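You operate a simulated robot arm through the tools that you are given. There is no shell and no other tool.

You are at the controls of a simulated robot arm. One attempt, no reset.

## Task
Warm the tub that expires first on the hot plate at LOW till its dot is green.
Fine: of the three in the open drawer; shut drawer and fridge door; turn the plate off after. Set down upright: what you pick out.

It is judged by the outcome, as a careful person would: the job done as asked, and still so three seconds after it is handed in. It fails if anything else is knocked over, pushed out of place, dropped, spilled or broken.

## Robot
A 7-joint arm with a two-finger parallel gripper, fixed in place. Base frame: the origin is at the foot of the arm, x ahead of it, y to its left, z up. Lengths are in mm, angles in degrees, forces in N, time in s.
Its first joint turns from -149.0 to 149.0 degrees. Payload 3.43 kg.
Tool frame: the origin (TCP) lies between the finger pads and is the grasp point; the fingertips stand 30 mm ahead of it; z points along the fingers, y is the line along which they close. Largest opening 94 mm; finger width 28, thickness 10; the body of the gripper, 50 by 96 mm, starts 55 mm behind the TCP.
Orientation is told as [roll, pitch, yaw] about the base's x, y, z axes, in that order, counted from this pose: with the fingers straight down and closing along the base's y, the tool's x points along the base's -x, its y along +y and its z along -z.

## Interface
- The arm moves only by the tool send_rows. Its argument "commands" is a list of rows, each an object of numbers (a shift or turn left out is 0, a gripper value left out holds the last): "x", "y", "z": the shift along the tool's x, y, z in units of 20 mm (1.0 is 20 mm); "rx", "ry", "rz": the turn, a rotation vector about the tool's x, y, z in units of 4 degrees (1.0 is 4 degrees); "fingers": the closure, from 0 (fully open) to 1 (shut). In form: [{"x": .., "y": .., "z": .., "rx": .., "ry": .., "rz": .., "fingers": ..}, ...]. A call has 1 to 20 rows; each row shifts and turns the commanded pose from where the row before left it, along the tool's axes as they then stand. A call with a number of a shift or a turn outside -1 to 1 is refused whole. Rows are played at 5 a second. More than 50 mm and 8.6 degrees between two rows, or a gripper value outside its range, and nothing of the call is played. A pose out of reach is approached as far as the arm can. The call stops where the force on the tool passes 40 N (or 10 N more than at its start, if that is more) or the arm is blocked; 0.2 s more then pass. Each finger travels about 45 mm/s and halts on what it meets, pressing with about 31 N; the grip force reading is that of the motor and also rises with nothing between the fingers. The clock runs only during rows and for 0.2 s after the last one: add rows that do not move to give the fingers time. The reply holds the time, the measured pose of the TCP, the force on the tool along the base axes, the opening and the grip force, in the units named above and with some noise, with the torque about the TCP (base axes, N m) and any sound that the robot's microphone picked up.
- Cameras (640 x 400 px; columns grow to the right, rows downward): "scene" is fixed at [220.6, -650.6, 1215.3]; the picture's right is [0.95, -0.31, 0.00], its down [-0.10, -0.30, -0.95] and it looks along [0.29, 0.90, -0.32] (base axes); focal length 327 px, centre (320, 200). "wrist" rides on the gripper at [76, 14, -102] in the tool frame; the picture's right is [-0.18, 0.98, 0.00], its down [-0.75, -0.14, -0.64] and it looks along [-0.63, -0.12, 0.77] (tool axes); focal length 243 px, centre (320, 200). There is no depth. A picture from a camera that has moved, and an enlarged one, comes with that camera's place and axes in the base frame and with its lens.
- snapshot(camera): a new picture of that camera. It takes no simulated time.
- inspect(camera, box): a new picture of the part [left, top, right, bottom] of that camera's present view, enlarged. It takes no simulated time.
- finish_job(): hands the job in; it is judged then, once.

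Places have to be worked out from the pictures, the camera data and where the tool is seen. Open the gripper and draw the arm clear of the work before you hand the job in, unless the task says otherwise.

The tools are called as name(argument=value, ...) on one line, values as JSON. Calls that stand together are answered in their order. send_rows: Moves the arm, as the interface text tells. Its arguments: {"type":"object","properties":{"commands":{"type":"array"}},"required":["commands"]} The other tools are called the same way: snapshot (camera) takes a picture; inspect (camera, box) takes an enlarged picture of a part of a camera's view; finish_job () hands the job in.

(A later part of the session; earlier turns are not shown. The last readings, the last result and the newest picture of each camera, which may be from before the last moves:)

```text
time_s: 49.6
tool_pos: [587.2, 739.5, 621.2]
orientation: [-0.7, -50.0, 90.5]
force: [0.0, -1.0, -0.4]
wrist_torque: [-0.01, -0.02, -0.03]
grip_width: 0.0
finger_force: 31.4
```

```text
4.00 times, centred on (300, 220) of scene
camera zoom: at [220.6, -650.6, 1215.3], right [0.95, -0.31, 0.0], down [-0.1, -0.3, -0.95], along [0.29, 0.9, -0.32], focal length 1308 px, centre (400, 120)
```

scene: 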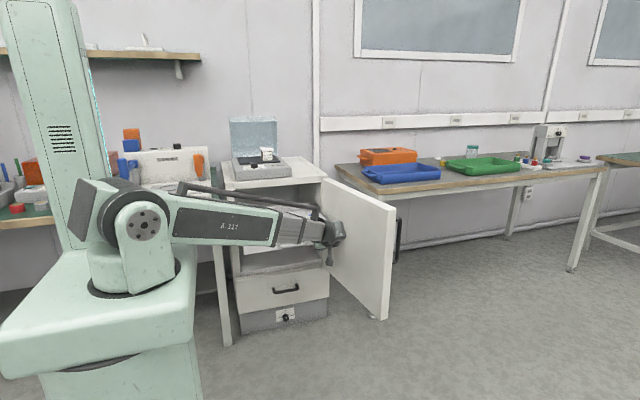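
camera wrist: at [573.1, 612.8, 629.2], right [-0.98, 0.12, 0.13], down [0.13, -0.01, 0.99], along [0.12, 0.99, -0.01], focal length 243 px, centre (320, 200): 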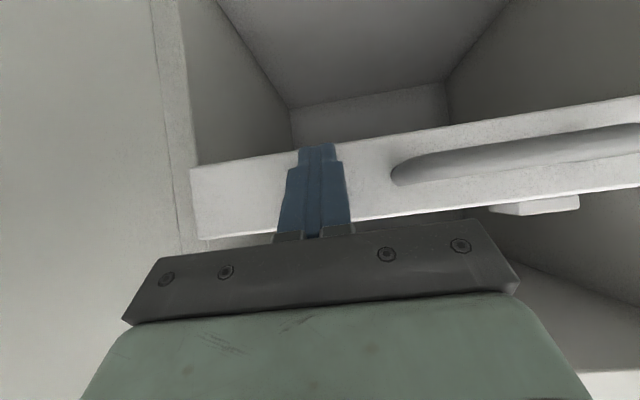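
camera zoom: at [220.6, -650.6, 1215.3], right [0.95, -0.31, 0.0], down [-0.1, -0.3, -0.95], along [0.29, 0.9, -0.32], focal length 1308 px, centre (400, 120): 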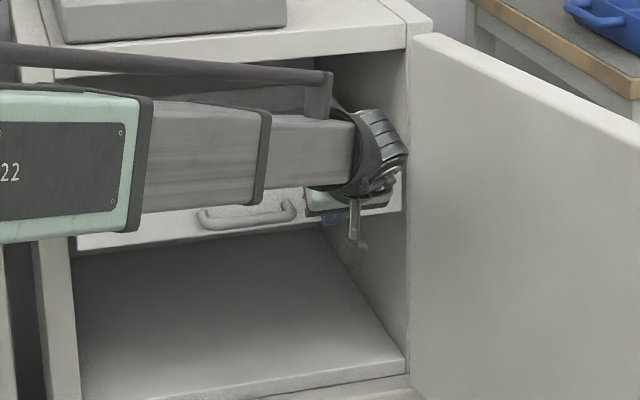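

Drawer front is now near y 772, about to enter the fridge. I continue until it meets its stop.

send_rows(commands=[{"x": -0.3215, "z": 0.383}, {"x": -0.3215, "z": 0.383}, {"x": -0.3215, "z": 0.383}, {"x": -0.3215, "z": 0.383}, {"x": -0.3215, "z": 0.383}, {"x": -0.3215, "z": 0.383}, {"x": -0.3215, "z": 0.383}, {"x": -0.3215, "z": 0.383}])

snapshot(camera="wrist")

inspect(camera="scene", box=[220, 170, 380, 270])

```text
time_s: 51.4
tool_pos: [587.4, 818.9, 620.3]
orientation: [-0.7, -49.9, 90.6]
force: [0.5, -0.2, -0.5]
wrist_torque: [0.01, -0.03, -0.01]
grip_width: 0.3
finger_force: 30.7
```

```text
taken
camera wrist: at [573.9, 692.7, 628.3], right [-0.98, 0.12, 0.13], down [0.13, -0.01, 0.99], along [0.12, 0.99, -0.01], focal length 243 px, centre (320, 200)
```

wrist: 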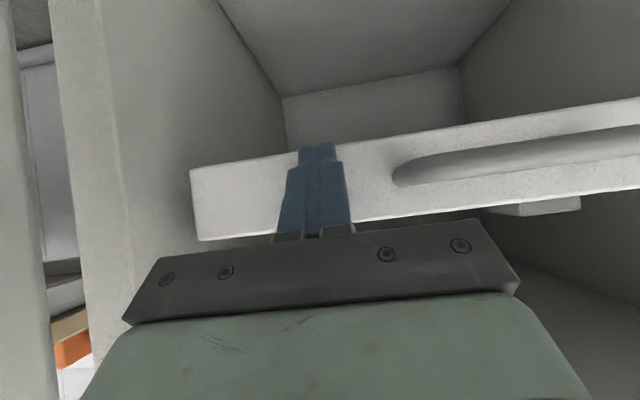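

```text
4.00 times, centred on (300, 220) of scene
camera zoom: at [220.6, -650.6, 1215.3], right [0.95, -0.31, 0.0], down [-0.1, -0.3, -0.95], along [0.29, 0.9, -0.32], focal length 1308 px, centre (400, 120)
```

zoom: 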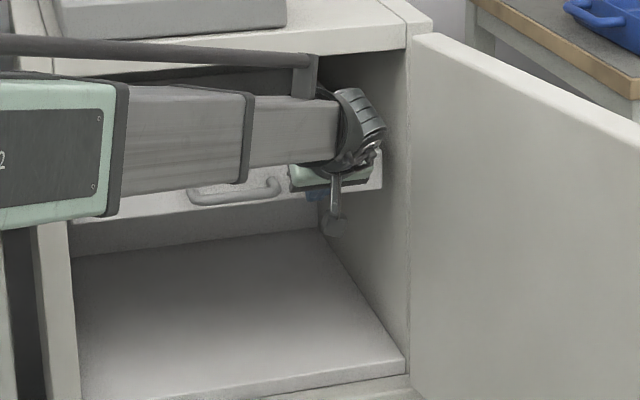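

Still free-moving, drawer front near y 851, and the fridge's back is near y 1328, so up to about 40 mm may remain. I continue in smaller steps.

send_rows(commands=[{"x": -0.257, "z": 0.306}, {"x": -0.257, "z": 0.306}, {"x": -0.257, "z": 0.306}, {"x": -0.257, "z": 0.306}])

snapshot(camera="wrist")

inspect(camera="scene", box=[220, 170, 380, 270])

```text
time_s: 52.3
tool_pos: [588.6, 838.0, 620.3]
orientation: [-0.8, -49.7, 90.7]
force: [0.0, -7.8, 1.8]
wrist_torque: [0.0, 0.06, 0.01]
grip_width: 0.0
finger_force: 31.3
stopped in row 4: the force on the tool passed its limit at 49 N (the readings are from after the stop); the commanded pose is now the measured one
```

```text
taken
camera wrist: at [573.8, 711.4, 629.3], right [-0.98, 0.12, 0.13], down [0.13, 0.0, 0.99], along [0.12, 0.99, -0.01], focal length 243 px, centre (320, 200)
```

wrist: 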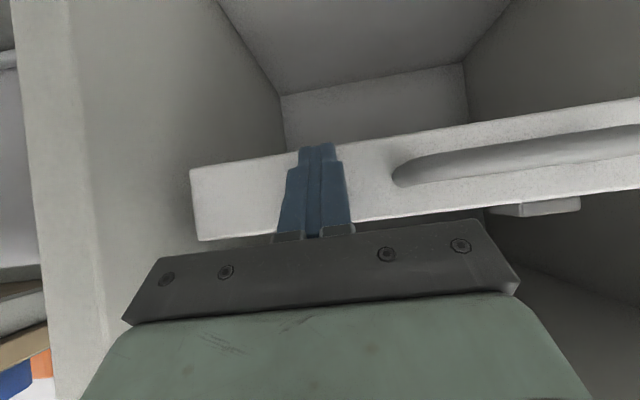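

```text
4.00 times, centred on (300, 220) of scene
camera zoom: at [220.6, -650.6, 1215.3], right [0.95, -0.31, 0.0], down [-0.1, -0.3, -0.95], along [0.29, 0.9, -0.32], focal length 1308 px, centre (400, 120)
```

zoom: 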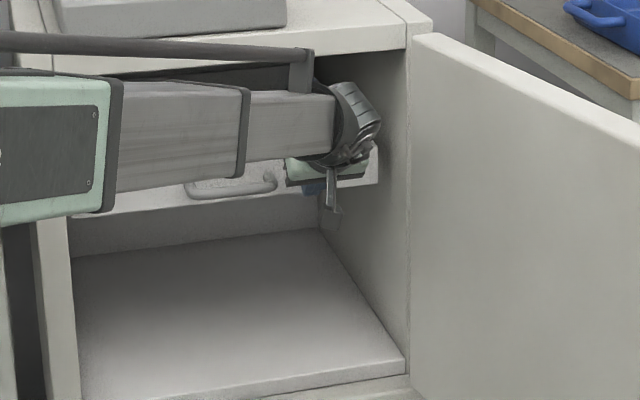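

The push ended with a force in -y at drawer front near y 870, which looks like its end stop. I press once more gently to confirm.

send_rows(commands=[{"x": -0.08, "z": 0.095}, {"x": -0.08, "z": 0.095}, {}])

```text
time_s: 52.9
tool_pos: [588.0, 839.2, 619.9]
orientation: [-0.9, -49.5, 90.5]
force: [1.2, -8.1, 2.3]
wrist_torque: [0.0, -0.01, -0.01]
grip_width: 0.2
finger_force: 31.5
stopped in row 2: the force on the tool passed its limit at 45 N (the readings are from after the stop); the commanded pose is now the measured one
```

It is firmly seated: the drawer is fully in. I withdraw straight back in -y.

send_rows(commands=[{"x": 0.32, "z": -0.383}, {"x": 0.643, "z": -0.766}, {"x": 0.643, "z": -0.766}, {"x": 0.643, "z": -0.766}, {"x": 0.643, "z": -0.766}, {"x": 0.643, "z": -0.766}, {"x": 0.643, "z": -0.766}, {"x": 0.643, "z": -0.766}, {"x": 0.643, "z": -0.766}, {"x": 0.643, "z": -0.766}, {"x": 0.643, "z": -0.766}, {"x": 0.643, "z": -0.766}, {"x": 0.643, "z": -0.766}, {"x": 0.643, "z": -0.766}, {"x": 0.643, "z": -0.766}, {"x": 0.643, "z": -0.766}, {"x": 0.643, "z": -0.766}, {"x": 0.643, "z": -0.766}, {}])

snapshot(camera="wrist")

snapshot(camera="scene")

```text
time_s: 56.9
tool_pos: [590.5, 490.1, 622.8]
orientation: [-0.6, -49.5, 90.7]
force: [0.4, 0.2, 0.1]
wrist_torque: [0.02, 0.0, 0.0]
grip_width: 0.0
finger_force: 31.2
```

```text
taken
camera wrist: at [575.7, 363.1, 631.4], right [-0.98, 0.12, 0.13], down [0.13, 0.0, 0.99], along [0.12, 0.99, -0.02], focal length 243 px, centre (320, 200)
```

wrist: 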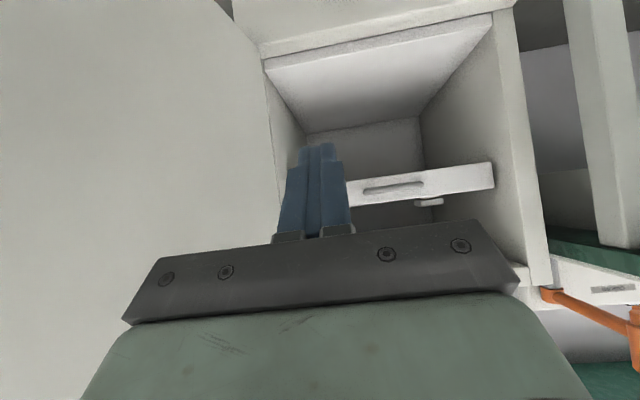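

```text
taken
```

scene: 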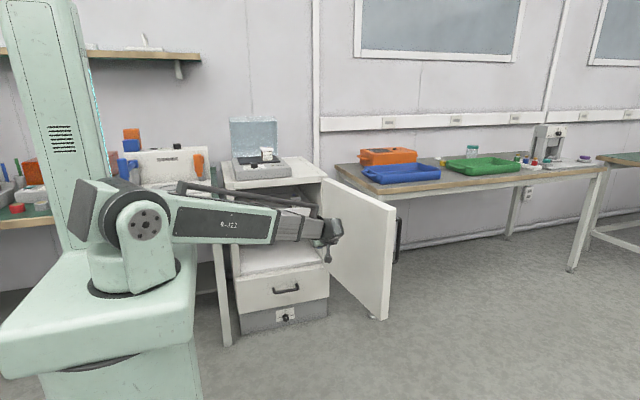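

The drawer is fully in. Now I rise to about z 1000, then bring the tool back to vertical to work on the door.

send_rows(commands=[{"x": -0.9, "z": -0.77}, {"x": -0.9, "z": -0.77}, {"x": -0.9, "z": -0.77}, {"x": -0.9, "z": -0.77}, {"x": -0.9, "z": -0.77}, {"x": -0.9, "z": -0.77}, {"x": -0.9, "z": -0.77}, {"x": -0.9, "z": -0.77}, {"x": -0.9, "z": -0.77}, {"x": -0.9, "z": -0.77}, {"x": -0.9, "z": -0.77}, {"x": -0.9, "z": -0.77}, {"x": -0.9, "z": -0.77}, {"x": -0.9, "z": -0.77}, {"x": -0.9, "z": -0.77}, {"x": -0.9, "z": -0.77}, {}])

send_rows(commands=[{"ry": 1}, {"ry": 1}, {"ry": 1}, {"ry": 1}, {"ry": 1}, {"ry": 1}, {"ry": 1}, {"ry": 1}, {"ry": 1}, {"ry": 1}, {"ry": 1}, {"ry": 1}, {"ry": 0.35}, {}])

snapshot(camera="wrist")

snapshot(camera="scene")

```text
time_s: 60.5
tool_pos: [584.8, 488.8, 1001.6]
orientation: [-0.6, -49.4, 90.6]
force: [-0.1, 0.4, 0.3]
wrist_torque: [-0.02, -0.04, 0.02]
grip_width: 0.0
finger_force: 30.8
```

```text
time_s: 63.5
tool_pos: [585.0, 488.6, 1001.9]
orientation: [-0.5, 0.0, 90.1]
force: [-0.2, 1.3, -0.5]
wrist_torque: [0.03, 0.04, -0.01]
grip_width: 0.0
finger_force: 31.4
```

```text
taken
camera wrist: at [569.6, 413.0, 1104.6], right [-0.98, 0.18, -0.01], down [0.13, 0.75, 0.64], along [0.12, 0.63, -0.77], focal length 243 px, centre (320, 200)
```

wrist: 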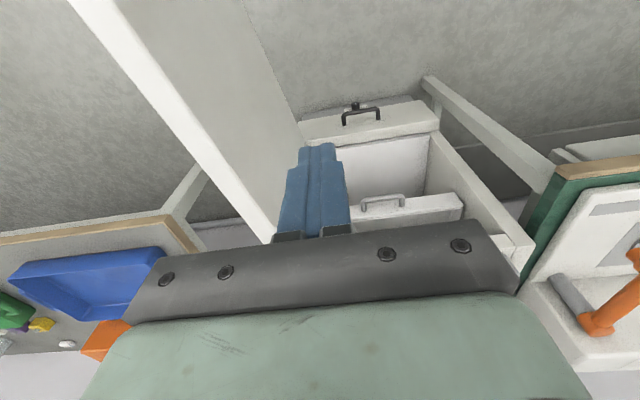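

```text
taken
```

scene: 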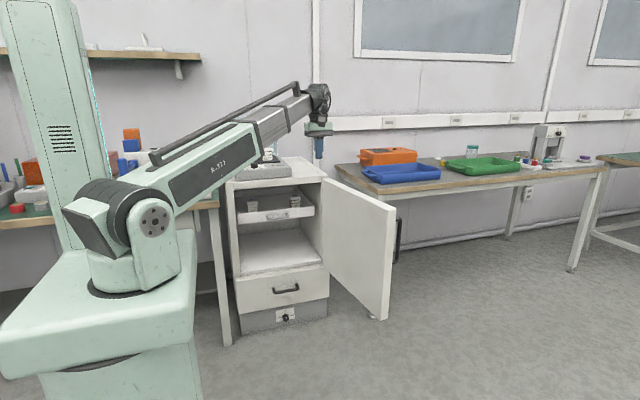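

The drawer is in with both remaining tubs standing. I enlarge the view of the door's top edge to work out its place and angle.

inspect(camera="wrist", box=[40, 0, 320, 250])

inspect(camera="scene", box=[300, 150, 420, 330])

```text
1.60 times, centred on (180, 125) of wrist
camera zoom: at [569.6, 413.0, 1104.6], right [-0.98, 0.18, -0.01], down [0.13, 0.75, 0.64], along [0.12, 0.63, -0.77], focal length 388 px, centre (544, 320)
```

zoom: 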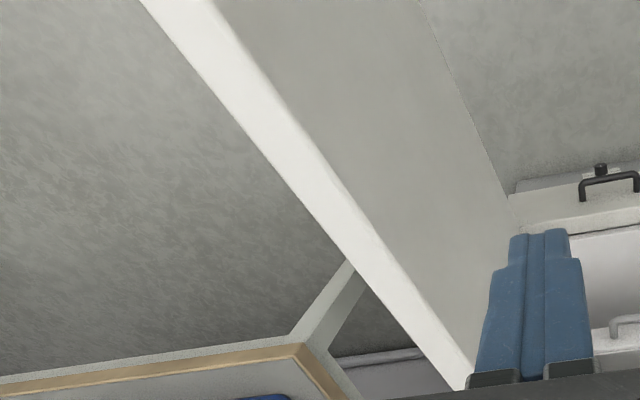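

```text
2.22 times, centred on (360, 240) of scene
camera zoom: at [220.6, -650.6, 1215.3], right [0.95, -0.31, 0.0], down [-0.1, -0.3, -0.95], along [0.29, 0.9, -0.32], focal length 727 px, centre (231, 111)
```

zoom: 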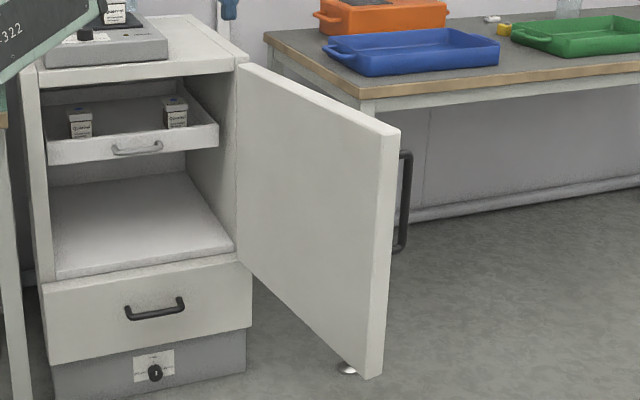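

From the strip I judge the door open about 100°, its outer face running from a hinge near (732, 782) to a tip near (813, 306), top at about z 808. I move over the door's outer side, to about (865, 419), staying high.

send_rows(commands=[{"x": 0.25, "y": -1}, {"x": 0.25, "y": -1}, {"x": 0.25, "y": -1}, {"x": 0.25, "y": -1}, {"x": 0.25, "y": -1}, {"x": 0.25, "y": -1}, {"x": 0.25, "y": -1}, {"x": 0.25, "y": -1}, {"x": 0.25, "y": -1}, {"x": 0.25, "y": -1}, {"x": 0.25, "y": -1}, {"x": 0.25, "y": -1}, {"x": 0.25, "y": -1}, {"x": 0.25, "y": -1}, {}])

snapshot(camera="wrist")

snapshot(camera="scene")

```text
time_s: 66.7
tool_pos: [866.7, 419.1, 1003.7]
orientation: [-0.6, -0.1, 90.1]
force: [0.6, -0.2, 0.1]
wrist_torque: [-0.02, 0.02, 0.03]
grip_width: 0.1
finger_force: 30.6
```

```text
taken
camera wrist: at [851.8, 343.7, 1106.6], right [-0.98, 0.18, -0.01], down [0.13, 0.75, 0.64], along [0.12, 0.63, -0.76], focal length 243 px, centre (320, 200)
```

wrist: 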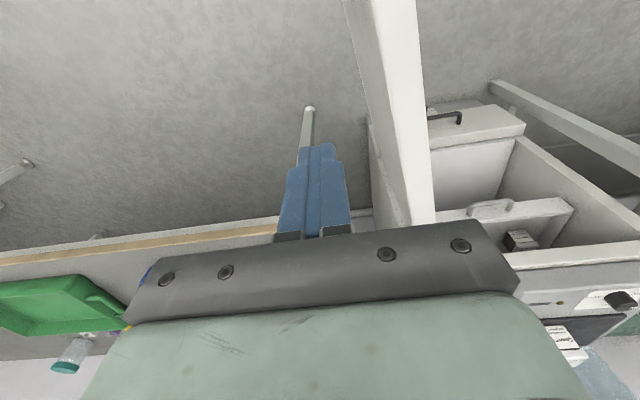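

```text
taken
```

scene: 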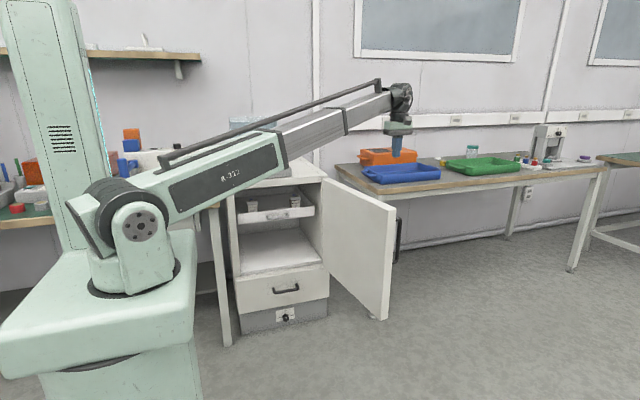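

I enlarge this view to fix the door's outer edge before descending.

inspect(camera="wrist", box=[300, 0, 480, 230])

```text
1.74 times, centred on (390, 115) of wrist
camera zoom: at [851.8, 343.7, 1106.6], right [-0.98, 0.18, -0.01], down [0.13, 0.75, 0.64], along [0.12, 0.63, -0.76], focal length 422 px, centre (198, 348)
```

zoom: 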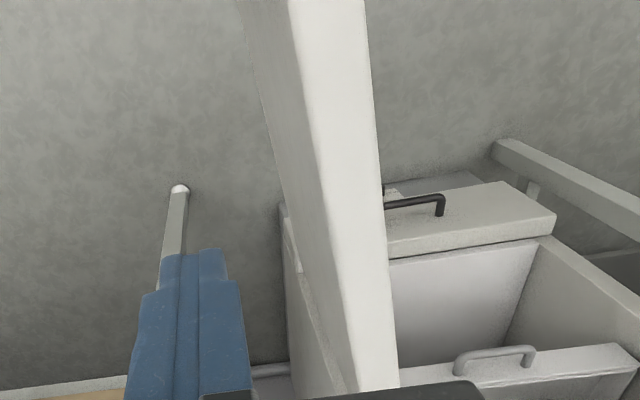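

Refined: outer face passes (806, 355) to (753, 673), hinge near (735, 782), about 99.7° open. I descend beside the outer face to z about 768, keeping clear of the handle near the tip.

send_rows(commands=[{"z": 0.98}, {"z": 0.98}, {"z": 0.98}, {"z": 0.98}, {"z": 0.98}, {"z": 0.98}, {"z": 0.98}, {"z": 0.98}, {"z": 0.98}, {"z": 0.98}, {"z": 0.98}, {"z": 0.98}, {}])

snapshot(camera="wrist")

snapshot(camera="scene")

```text
time_s: 69.5
tool_pos: [865.9, 420.6, 766.7]
orientation: [-0.6, -0.1, 90.1]
force: [-0.6, -0.3, 0.0]
wrist_torque: [-0.01, -0.01, 0.02]
grip_width: 0.0
finger_force: 31.1
```

```text
taken
camera wrist: at [850.8, 345.3, 869.3], right [-0.98, 0.18, -0.01], down [0.13, 0.75, 0.64], along [0.12, 0.63, -0.76], focal length 243 px, centre (320, 200)
```

wrist: 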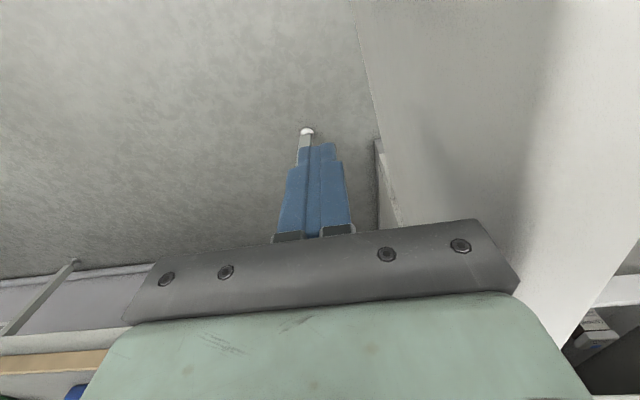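

```text
taken
```

scene: 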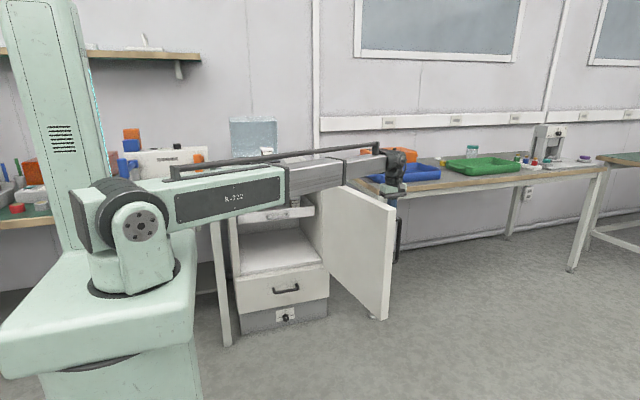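

Now beside the door's outer face. I push it in -x, the first few degrees of its swing, then check.

send_rows(commands=[{"y": 0.7125}, {"y": 0.7125}, {"y": 0.7125}, {"y": 0.7125}, {"y": 0.8025, "x": 0.0925}, {"y": 0.8025, "x": 0.0925}, {"y": 0.8025, "x": 0.0925}, {"y": 0.8025, "x": 0.0925}])

snapshot(camera="wrist")

snapshot(camera="scene")

```text
time_s: 71.3
tool_pos: [746.5, 411.7, 767.1]
orientation: [-0.4, -0.2, 90.1]
force: [1.1, 0.3, 0.7]
wrist_torque: [0.03, 0.01, -0.02]
grip_width: 0.0
finger_force: 30.9
```

```text
taken
camera wrist: at [730.6, 336.3, 869.3], right [-0.98, 0.18, -0.01], down [0.14, 0.75, 0.64], along [0.12, 0.63, -0.76], focal length 243 px, centre (320, 200)
```

wrist: 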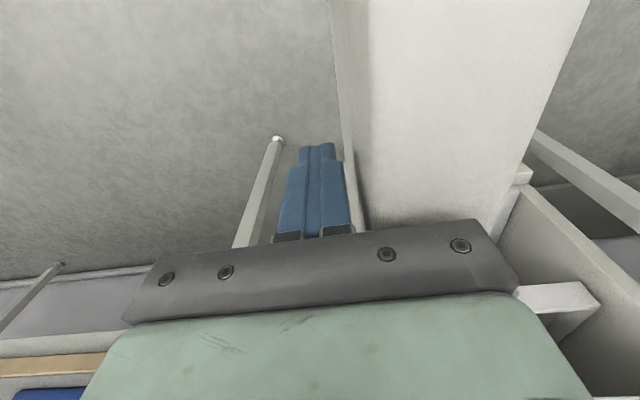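

```text
taken
```

scene: 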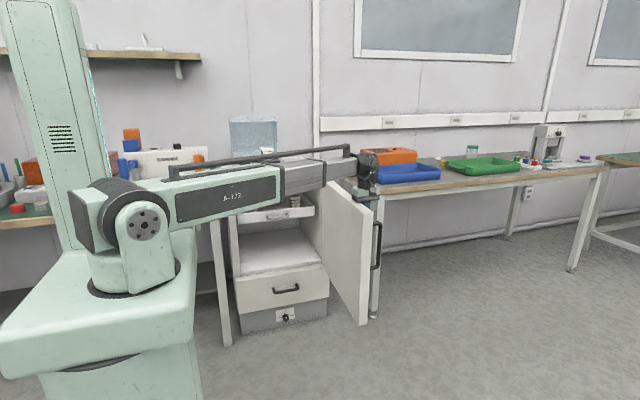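

The door is swinging with negligible force. I continue along the arc to about 50° open.

send_rows(commands=[{"y": 0.775, "x": -0.044}, {"y": 0.775, "x": -0.044}, {"y": 0.775, "x": -0.044}, {"y": 0.775, "x": -0.044}, {"y": 0.7625, "x": -0.174}, {"y": 0.7625, "x": -0.174}, {"y": 0.7625, "x": -0.174}, {"y": 0.7625, "x": -0.174}, {"y": 0.725, "x": -0.301}, {"y": 0.725, "x": -0.301}, {"y": 0.725, "x": -0.301}, {"y": 0.725, "x": -0.301}, {"y": 0.669, "x": -0.426}, {"y": 0.669, "x": -0.426}, {"y": 0.669, "x": -0.426}, {"y": 0.669, "x": -0.426}])

snapshot(camera="wrist")

snapshot(camera="scene")

```text
time_s: 74.7
tool_pos: [513.0, 486.7, 766.4]
orientation: [-0.5, 0.0, 90.1]
force: [0.0, -0.2, -0.1]
wrist_torque: [-0.02, 0.0, -0.01]
grip_width: 0.1
finger_force: 31.4
```

```text
taken
camera wrist: at [496.9, 411.2, 868.9], right [-0.98, 0.18, -0.01], down [0.14, 0.75, 0.64], along [0.12, 0.63, -0.76], focal length 243 px, centre (320, 200)
```

wrist: 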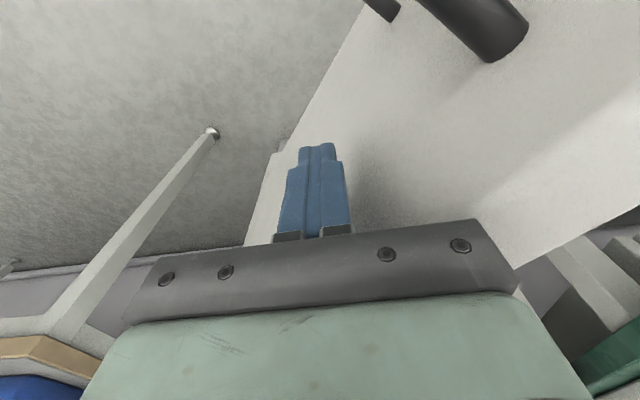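

```text
taken
```

scene: 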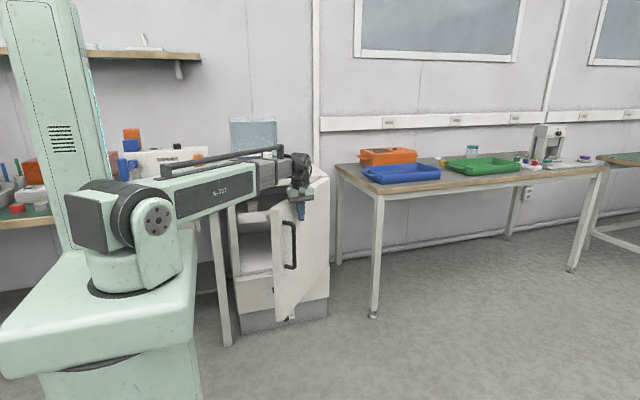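

Door is about half shut. I carry on along the arc to about 15° open.

send_rows(commands=[{"y": 0.591, "x": -0.539}, {"y": 0.591, "x": -0.539}, {"y": 0.591, "x": -0.539}, {"y": 0.591, "x": -0.539}, {"y": 0.491, "x": -0.6375}, {"y": 0.491, "x": -0.6375}, {"y": 0.491, "x": -0.6375}, {"y": 0.491, "x": -0.6375}, {"y": 0.376, "x": -0.719}, {"y": 0.376, "x": -0.719}, {"y": 0.376, "x": -0.719}, {"y": 0.376, "x": -0.719}])

snapshot(camera="wrist")

snapshot(camera="scene")

```text
time_s: 77.3
tool_pos: [394.7, 638.2, 765.0]
orientation: [-0.5, -0.2, 90.1]
force: [-0.3, 0.2, 0.2]
wrist_torque: [0.05, -0.03, 0.01]
grip_width: 0.0
finger_force: 30.7
```

```text
taken
camera wrist: at [380.0, 562.0, 867.9], right [-0.98, 0.18, -0.01], down [0.13, 0.75, 0.64], along [0.12, 0.63, -0.76], focal length 243 px, centre (320, 200)
```

wrist: 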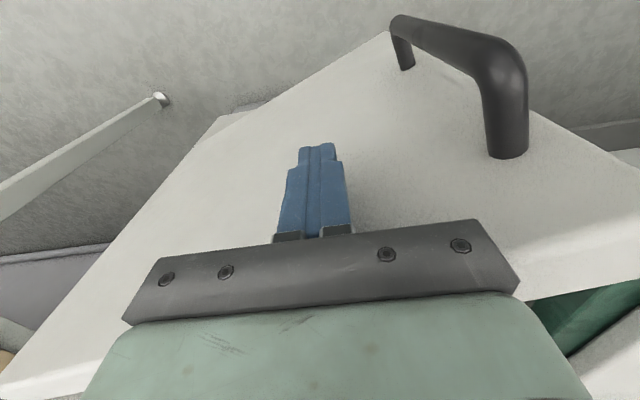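

```text
taken
```

scene: 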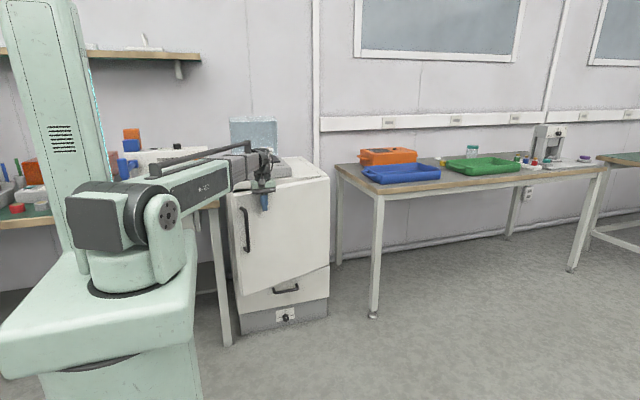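

About 20° left. I finish the swing, slower toward the end.

send_rows(commands=[{"y": 0.245, "x": -0.78}, {"y": 0.245, "x": -0.78}, {"y": 0.245, "x": -0.78}, {"y": 0.245, "x": -0.78}, {"y": 0.08, "x": -0.6}, {"y": 0.08, "x": -0.6}, {"y": 0.06, "x": -0.5}, {"y": 0.04, "x": -0.4}])

snapshot(camera="wrist")

snapshot(camera="scene")

```text
time_s: 79.1
tool_pos: [368.7, 743.3, 765.9]
orientation: [-0.5, -0.1, 90.0]
force: [0.6, 0.1, -0.1]
wrist_torque: [-0.02, 0.03, 0.0]
grip_width: 0.0
finger_force: 31.0
```

```text
taken
camera wrist: at [354.7, 667.2, 867.8], right [-0.98, 0.18, -0.01], down [0.13, 0.75, 0.64], along [0.12, 0.63, -0.76], focal length 243 px, centre (320, 200)
```

wrist: 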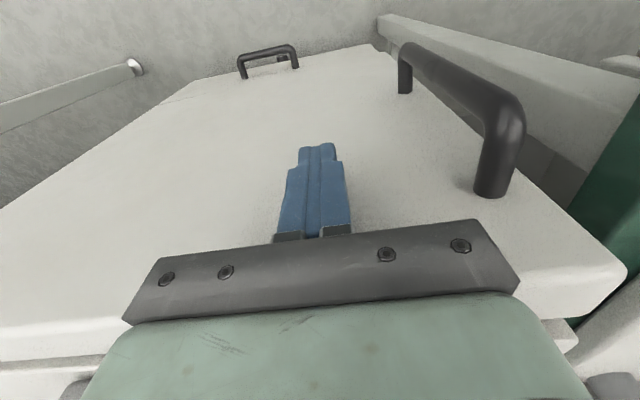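

```text
taken
```

scene: 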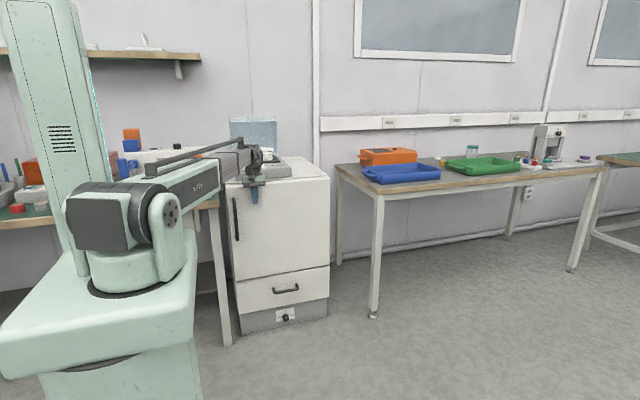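

Nearly shut; I push on in +y in small steps until it meets the frame.

send_rows(commands=[{"x": -0.3}, {"x": -0.3}, {"x": -0.25}, {"x": -0.25}, {"x": -0.25}, {"x": -0.25}, {"x": -0.25}])

snapshot(camera="wrist")

inspect(camera="scene", box=[210, 130, 350, 340])

```text
time_s: 80.3
tool_pos: [369.8, 761.6, 764.7]
orientation: [-0.5, 0.6, 90.0]
force: [1.5, -9.1, 2.8]
wrist_torque: [0.47, 0.12, 0.0]
grip_width: 0.2
finger_force: 30.9
stopped in row 6: the force on the tool passed its limit at 47 N (the readings are from after the stop); the commanded pose is now the measured one
```

```text
taken
camera wrist: at [354.2, 688.2, 867.8], right [-0.98, 0.18, -0.01], down [0.14, 0.76, 0.64], along [0.12, 0.62, -0.77], focal length 243 px, centre (320, 200)
```

wrist: 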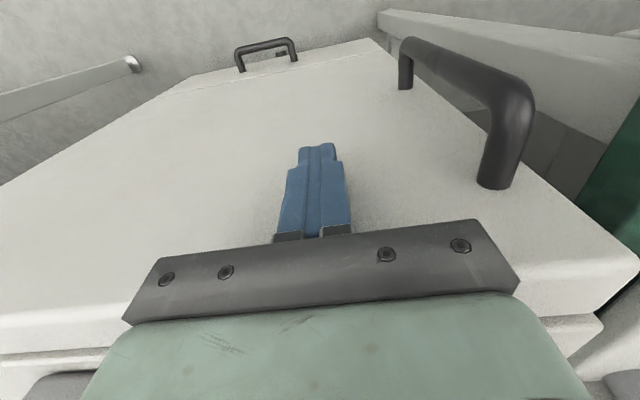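

```text
1.90 times, centred on (280, 235) of scene
camera zoom: at [220.6, -650.6, 1215.3], right [0.95, -0.31, 0.0], down [-0.1, -0.3, -0.95], along [0.29, 0.9, -0.32], focal length 623 px, centre (396, 133)
```

zoom: 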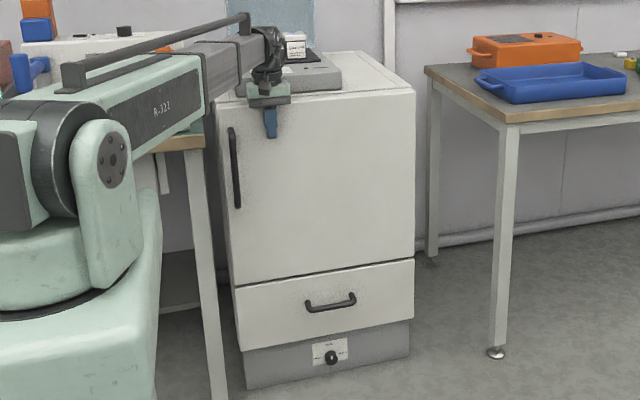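

Blocked with a force in -y at y 762: the door meets the frame. I press once more lightly to confirm it's against its seat, then look for any gap.

send_rows(commands=[{"x": -0.1}, {"x": -0.1}, {"x": -0.1}, {}])

inspect(camera="wrist", box=[0, 280, 160, 400])

inspect(camera="wrist", box=[500, 200, 640, 400])

```text
time_s: 81.0
tool_pos: [369.1, 761.5, 763.7]
orientation: [-0.4, 0.9, 90.0]
force: [1.7, -9.1, 2.0]
wrist_torque: [0.52, 0.06, 0.04]
grip_width: 0.0
finger_force: 31.5
stopped in row 3: the force on the tool passed its limit at 43 N (the readings are from after the stop); the commanded pose is now the measured one
```

```text
3.33 times, centred on (80, 340) of wrist
camera zoom: at [354.0, 688.6, 867.6], right [-0.98, 0.18, -0.01], down [0.14, 0.76, 0.63], along [0.12, 0.62, -0.78], focal length 809 px, centre (1120, -267)
```

zoom: 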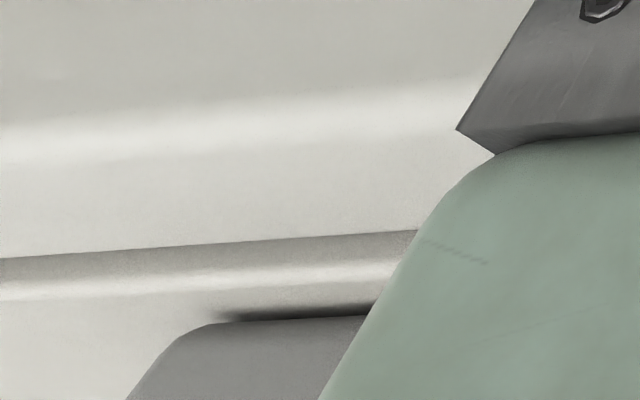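

```text
2.00 times, centred on (570, 300) of wrist
camera zoom: at [354.0, 688.6, 867.6], right [-0.98, 0.18, -0.01], down [0.14, 0.76, 0.63], along [0.12, 0.62, -0.78], focal length 485 px, centre (-180, 0)
```

zoom: 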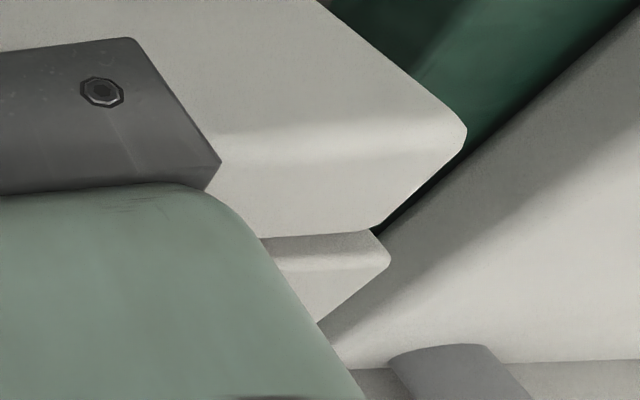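

The door sits flush against the frame with no gap seen. I back off in -y, rise, and check it stays shut.

send_rows(commands=[{"x": 0.4}, {"x": 0.8}, {"x": 1}, {"x": 0.8}, {"z": -0.5}, {"z": -1}, {"z": -1}, {"z": -1}, {"z": -1}, {"z": -1}, {"z": -1}, {"z": -1}, {"z": -1}, {"z": -1}, {"z": -1}, {}])

snapshot(camera="wrist")

snapshot(camera="scene")

inspect(camera="scene", box=[215, 140, 345, 240])

```text
time_s: 84.4
tool_pos: [367.4, 709.1, 975.9]
orientation: [-0.4, 1.0, 90.0]
force: [-0.1, -0.7, 1.3]
wrist_torque: [-0.02, -0.03, -0.01]
grip_width: 0.4
finger_force: 31.3
```

```text
taken
camera wrist: at [352.0, 634.8, 1079.4], right [-0.98, 0.18, -0.01], down [0.14, 0.76, 0.63], along [0.12, 0.62, -0.78], focal length 243 px, centre (320, 200)
```

wrist: 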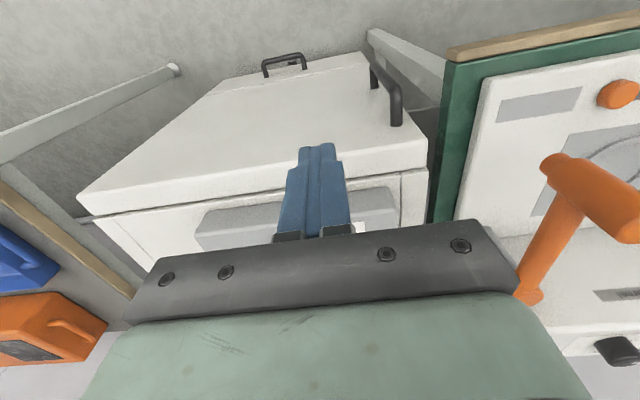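

```text
taken
```

scene: 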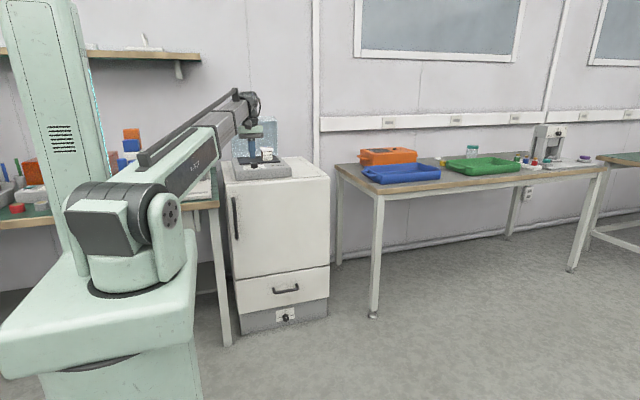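

```text
4.00 times, centred on (280, 190) of scene
camera zoom: at [220.6, -650.6, 1215.3], right [0.95, -0.31, 0.0], down [-0.1, -0.3, -0.95], along [0.29, 0.9, -0.32], focal length 1308 px, centre (480, 240)
```

zoom: 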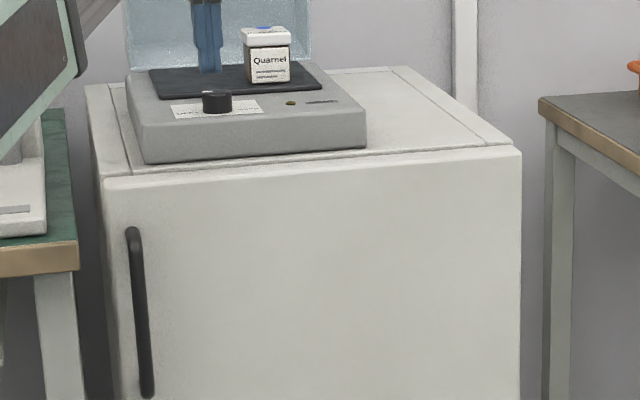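

The fridge is shut. Now to the knob at about (388, 867): I level the tool, half-open the fingers to 60 mm and go above it at z about 960.

send_rows(commands=[{"ry": -0.25, "fingers": 0.36}, {"x": -0.8, "y": -0.1}, {"x": -1, "y": -0.13}, {"x": -1, "y": -0.13}, {"x": -1, "y": -0.13}, {"x": -1, "y": -0.13}, {"x": -1, "y": -0.13}, {"x": -1, "y": -0.13, "z": 0.4}, {"x": -1, "y": -0.13, "z": 0.4}, {}])

snapshot(camera="wrist")

inspect(camera="scene", box=[215, 100, 315, 190])

```text
time_s: 86.6
tool_pos: [388.2, 863.7, 957.7]
orientation: [-0.4, -0.1, 90.0]
force: [-0.3, -0.4, 0.1]
wrist_torque: [-0.01, 0.0, 0.0]
grip_width: 60.0
finger_force: 0.0
```

```text
taken
camera wrist: at [372.5, 788.6, 1060.3], right [-0.98, 0.18, -0.01], down [0.14, 0.75, 0.64], along [0.12, 0.63, -0.76], focal length 243 px, centre (320, 200)
```

wrist: 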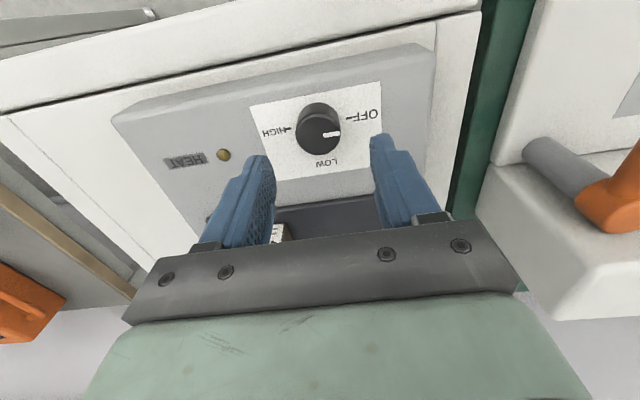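

```text
4.44 times, centred on (265, 145) of scene
camera zoom: at [220.6, -650.6, 1215.3], right [0.95, -0.31, 0.0], down [-0.1, -0.3, -0.95], along [0.29, 0.9, -0.32], focal length 1454 px, centre (564, 444)
```

zoom: 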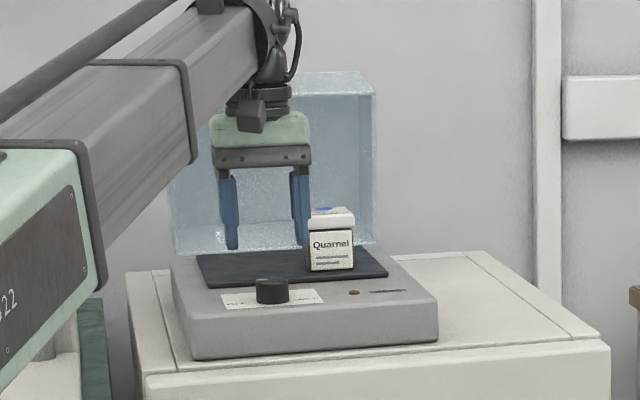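

The knob is centred right below the fingers; I enlarge for fine alignment.

inspect(camera="wrist", box=[240, 80, 400, 180])

```text
4.00 times, centred on (320, 130) of wrist
camera zoom: at [372.5, 788.6, 1060.3], right [-0.98, 0.18, -0.01], down [0.14, 0.75, 0.64], along [0.12, 0.63, -0.76], focal length 970 px, centre (320, 480)
```

zoom: 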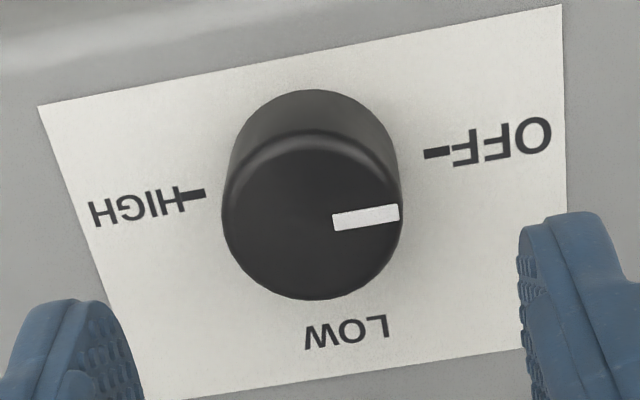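

Knob centre (389, 865), radius 17 mm, top about z 893; my TCP is within about 1 mm. I descend so the fingertips reach just above the panel (TCP z about 906).

send_rows(commands=[{"z": 0.65, "x": -0.05}, {"z": 0.65}, {"z": 0.65}, {"z": 0.6}, {}])

snapshot(camera="wrist")

inspect(camera="scene", box=[215, 100, 315, 190])

```text
time_s: 87.8
tool_pos: [388.2, 866.9, 907.7]
orientation: [-0.5, -0.1, 90.1]
force: [0.6, 0.5, -0.9]
wrist_torque: [-0.05, -0.02, 0.0]
grip_width: 60.2
finger_force: 0.0
```

```text
taken
camera wrist: at [372.7, 790.6, 1010.4], right [-0.98, 0.18, -0.01], down [0.14, 0.75, 0.64], along [0.12, 0.63, -0.76], focal length 243 px, centre (320, 200)
```

wrist: 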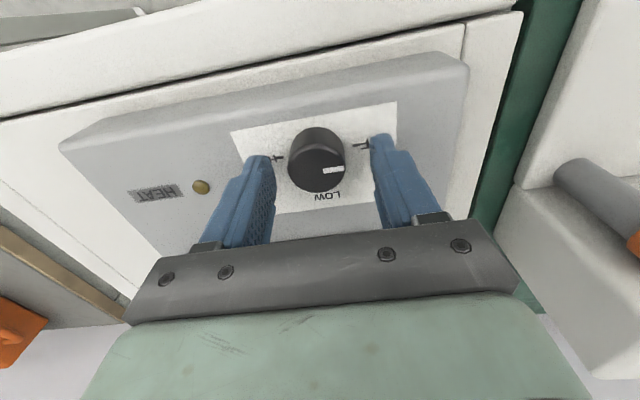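

```text
4.44 times, centred on (265, 145) of scene
camera zoom: at [220.6, -650.6, 1215.3], right [0.95, -0.31, 0.0], down [-0.1, -0.3, -0.95], along [0.29, 0.9, -0.32], focal length 1454 px, centre (564, 444)
```

zoom: 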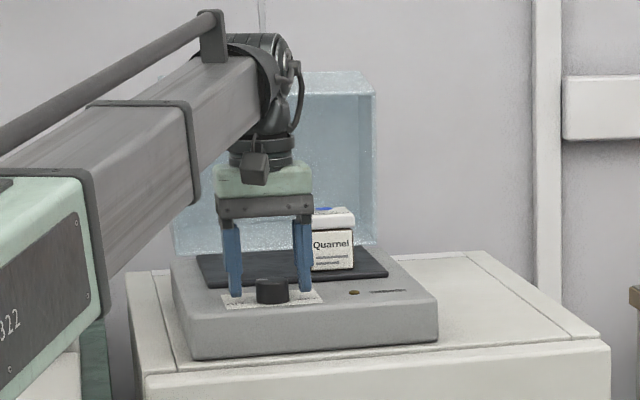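

Fingers straddle the knob evenly. I close them on it.

send_rows(commands=[{"fingers": 0.5}, {"fingers": 0.6}, {"fingers": 0.8}, {"fingers": 0.8}, {"fingers": 0.8}])

snapshot(camera="wrist")

```text
time_s: 89.0
tool_pos: [389.2, 865.8, 907.4]
orientation: [-0.7, -0.2, 90.0]
force: [17.4, 1.3, 1.1]
wrist_torque: [0.01, 0.03, 0.0]
grip_width: 33.8
finger_force: 44.3
```

```text
taken
camera wrist: at [374.2, 790.5, 1010.6], right [-0.98, 0.19, -0.01], down [0.14, 0.75, 0.64], along [0.13, 0.63, -0.76], focal length 243 px, centre (320, 200)
```

wrist: 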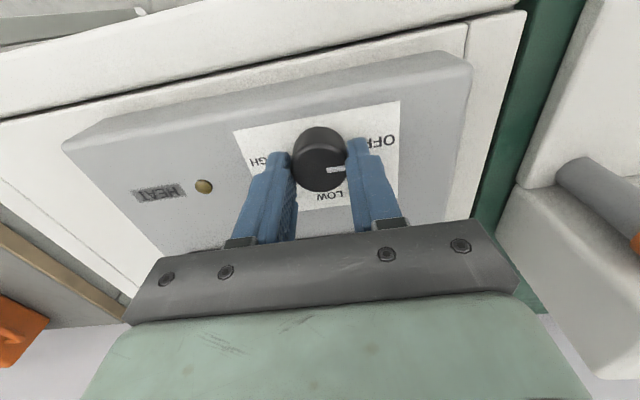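

Gripped at 33.8 mm, with 17 N sideways in +x: the knob sits a bit to +x. I shift about 1.5 mm to relieve it.

send_rows(commands=[{"y": -0.075}, {}])

```text
time_s: 89.6
tool_pos: [390.2, 865.6, 907.8]
orientation: [-0.5, -0.2, 90.0]
force: [17.0, 10.4, 6.9]
wrist_torque: [-1.06, -0.07, 0.0]
grip_width: 33.7
finger_force: 44.8
```

send_rows(commands=[{}, {}])

```text
time_s: 90.2
tool_pos: [390.4, 866.7, 908.6]
orientation: [-0.4, -0.3, 89.9]
force: [19.1, 12.8, 9.3]
wrist_torque: [-0.49, 0.05, 0.03]
grip_width: 33.7
finger_force: 44.6
```

Still about 19 N in +x, so I shift another 2 mm in +x and 1 mm down/back to see the trend.

send_rows(commands=[{"y": -0.1}, {}])

```text
time_s: 90.8
tool_pos: [388.9, 867.3, 908.9]
orientation: [-0.2, -0.4, 90.0]
force: [1.0, 21.2, 8.2]
wrist_torque: [0.06, 0.41, -0.03]
grip_width: 33.6
finger_force: 45.2
```

Sideways force gone; now 21 N in +y, so I ease 1.5 mm toward +y.

send_rows(commands=[{"x": -0.075}, {}])

```text
time_s: 91.4
tool_pos: [390.4, 866.5, 907.5]
orientation: [-0.3, 0.0, 90.1]
force: [-12.6, 11.3, 1.0]
wrist_torque: [1.54, 0.86, -0.07]
grip_width: 33.5
finger_force: 44.8
```

Forces are modest now. I start turning clockwise (yaw decreasing), 12° at first, watching readings.

send_rows(commands=[{"rz": 0.5}, {"rz": 1}, {"rz": 1}, {"rz": 0.5}, {}])

inspect(camera="wrist", box=[220, 90, 420, 230])

```text
time_s: 92.6
tool_pos: [390.4, 865.6, 907.5]
orientation: [-0.2, -0.3, 78.1]
force: [-18.0, 11.1, 5.3]
wrist_torque: [-0.83, 1.17, -0.01]
grip_width: 33.6
finger_force: 45.3
```

```text
2.86 times, centred on (320, 160) of wrist
camera zoom: at [359.7, 794.9, 1010.5], right [-0.92, 0.39, 0.0], down [0.29, 0.71, 0.65], along [0.25, 0.59, -0.76], focal length 693 px, centre (320, 314)
```

zoom: 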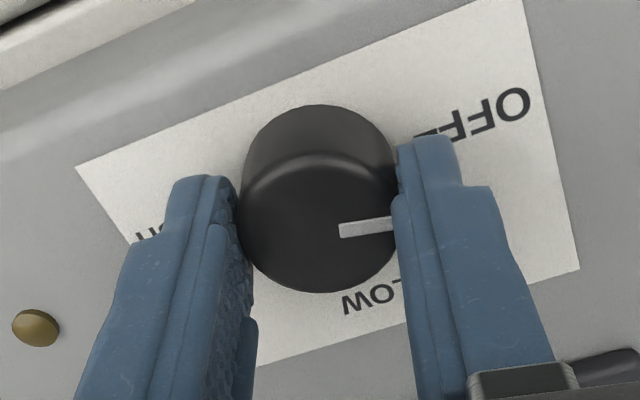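

The knob turns with the fingers (the mark stays by the finger while the panel rotates). I ease 1 mm toward -x and turn another 32°.

send_rows(commands=[{"y": 0.05, "rz": 0.5}, {"rz": 1}, {"rz": 1}, {"rz": 1}, {"rz": 1}, {"rz": 1}, {"rz": 1}, {"rz": 1}, {"rz": 0.5}, {}])

inspect(camera="wrist", box=[220, 90, 420, 230])

```text
time_s: 94.8
tool_pos: [391.1, 865.5, 908.8]
orientation: [-0.2, -0.3, 46.0]
force: [-19.5, 1.2, -5.4]
wrist_torque: [1.24, 0.12, 0.02]
grip_width: 33.8
finger_force: 44.9
```

```text
2.86 times, centred on (320, 160) of wrist
camera zoom: at [326.6, 821.4, 1010.3], right [-0.58, 0.82, 0.0], down [0.62, 0.44, 0.65], along [0.53, 0.37, -0.76], focal length 693 px, centre (320, 314)
```

zoom: 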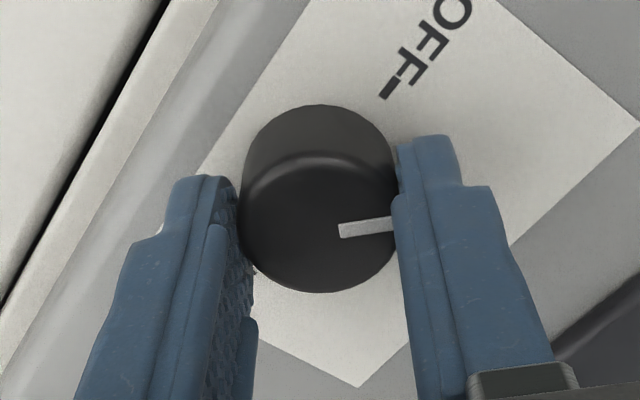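

44° done, smoothly. I ease 1.5 mm to -x and turn the remaining 46° toward LOW.

send_rows(commands=[{"x": 0.05, "y": 0.05, "rz": 0.5}, {"rz": 1}, {"rz": 1}, {"rz": 1}, {"rz": 1}, {"rz": 1}, {"rz": 1}, {"rz": 1}, {"rz": 1}, {"rz": 1}, {"rz": 1}, {"rz": 1}, {}])

inspect(camera="wrist", box=[220, 90, 420, 230])

inspect(camera="scene", box=[215, 100, 315, 190])

```text
time_s: 97.6
tool_pos: [391.0, 866.4, 908.6]
orientation: [0.2, -0.7, -0.1]
force: [13.1, -8.1, 5.2]
wrist_torque: [-0.57, -1.14, -0.01]
grip_width: 33.9
finger_force: 44.9
```

```text
2.86 times, centred on (320, 160) of wrist
camera zoom: at [313.4, 880.2, 1010.0], right [0.19, 0.98, 0.0], down [0.75, -0.14, 0.65], along [0.64, -0.12, -0.76], focal length 693 px, centre (320, 314)
```

zoom: 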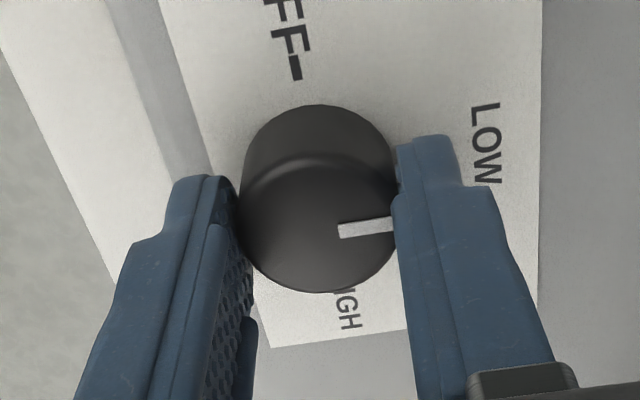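

```text
4.44 times, centred on (265, 145) of scene
camera zoom: at [220.6, -650.6, 1215.3], right [0.95, -0.31, 0.0], down [-0.1, -0.3, -0.95], along [0.29, 0.9, -0.32], focal length 1454 px, centre (564, 444)
```

zoom: 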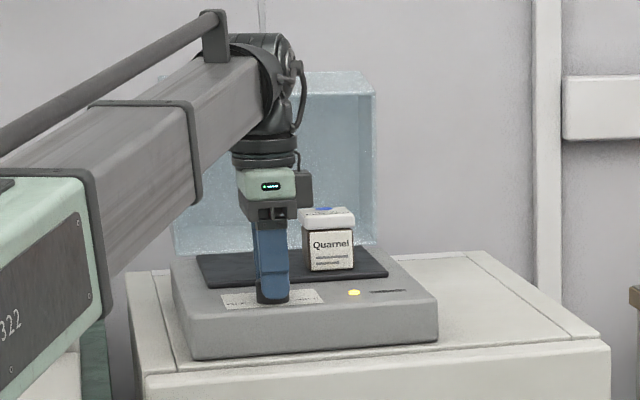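

The knob is at LOW and the HEAT lamp is lit. I keep hold of the knob, wait, and watch the dot.

send_rows(commands=[{}, {}, {}, {}, {}, {}, {}, {}, {}, {}])

inspect(camera="scene", box=[270, 135, 310, 165])

```text
time_s: 99.8
tool_pos: [391.9, 864.5, 908.5]
orientation: [0.0, -0.7, 0.0]
force: [18.4, -12.8, 3.7]
wrist_torque: [-0.78, -0.03, -0.02]
grip_width: 33.5
finger_force: 45.1
```

```text
13.33 times, centred on (290, 150) of scene
camera zoom: at [220.6, -650.6, 1215.3], right [0.95, -0.31, 0.0], down [-0.1, -0.3, -0.95], along [0.29, 0.9, -0.32], focal length 4361 px, centre (720, 867)
```

zoom: 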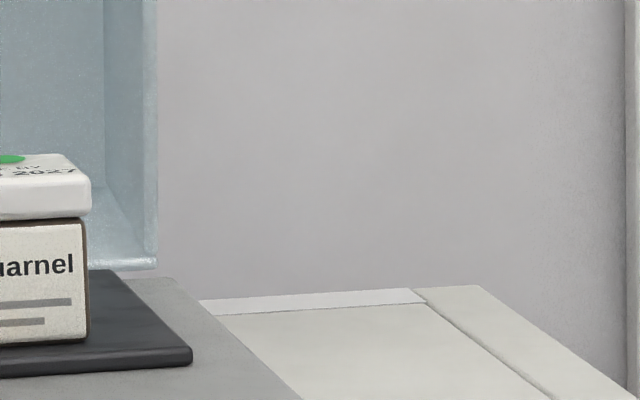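

The dot already looks green; a picture costs no time, so I check it squarely.

inspect(camera="scene", box=[255, 130, 305, 170])

```text
10.00 times, centred on (280, 150) of scene
camera zoom: at [220.6, -650.6, 1215.3], right [0.95, -0.31, 0.0], down [-0.1, -0.3, -0.95], along [0.29, 0.9, -0.32], focal length 3271 px, centre (720, 700)
```

zoom: 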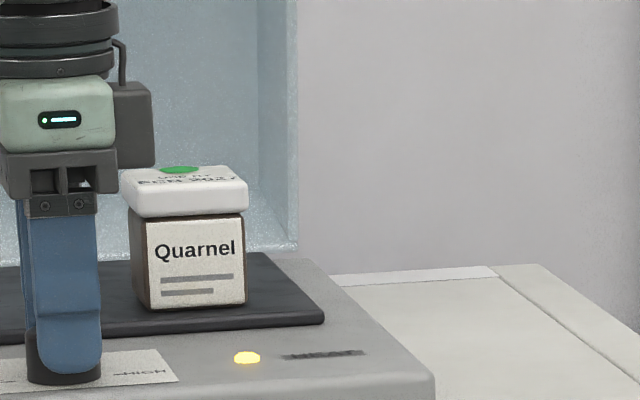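

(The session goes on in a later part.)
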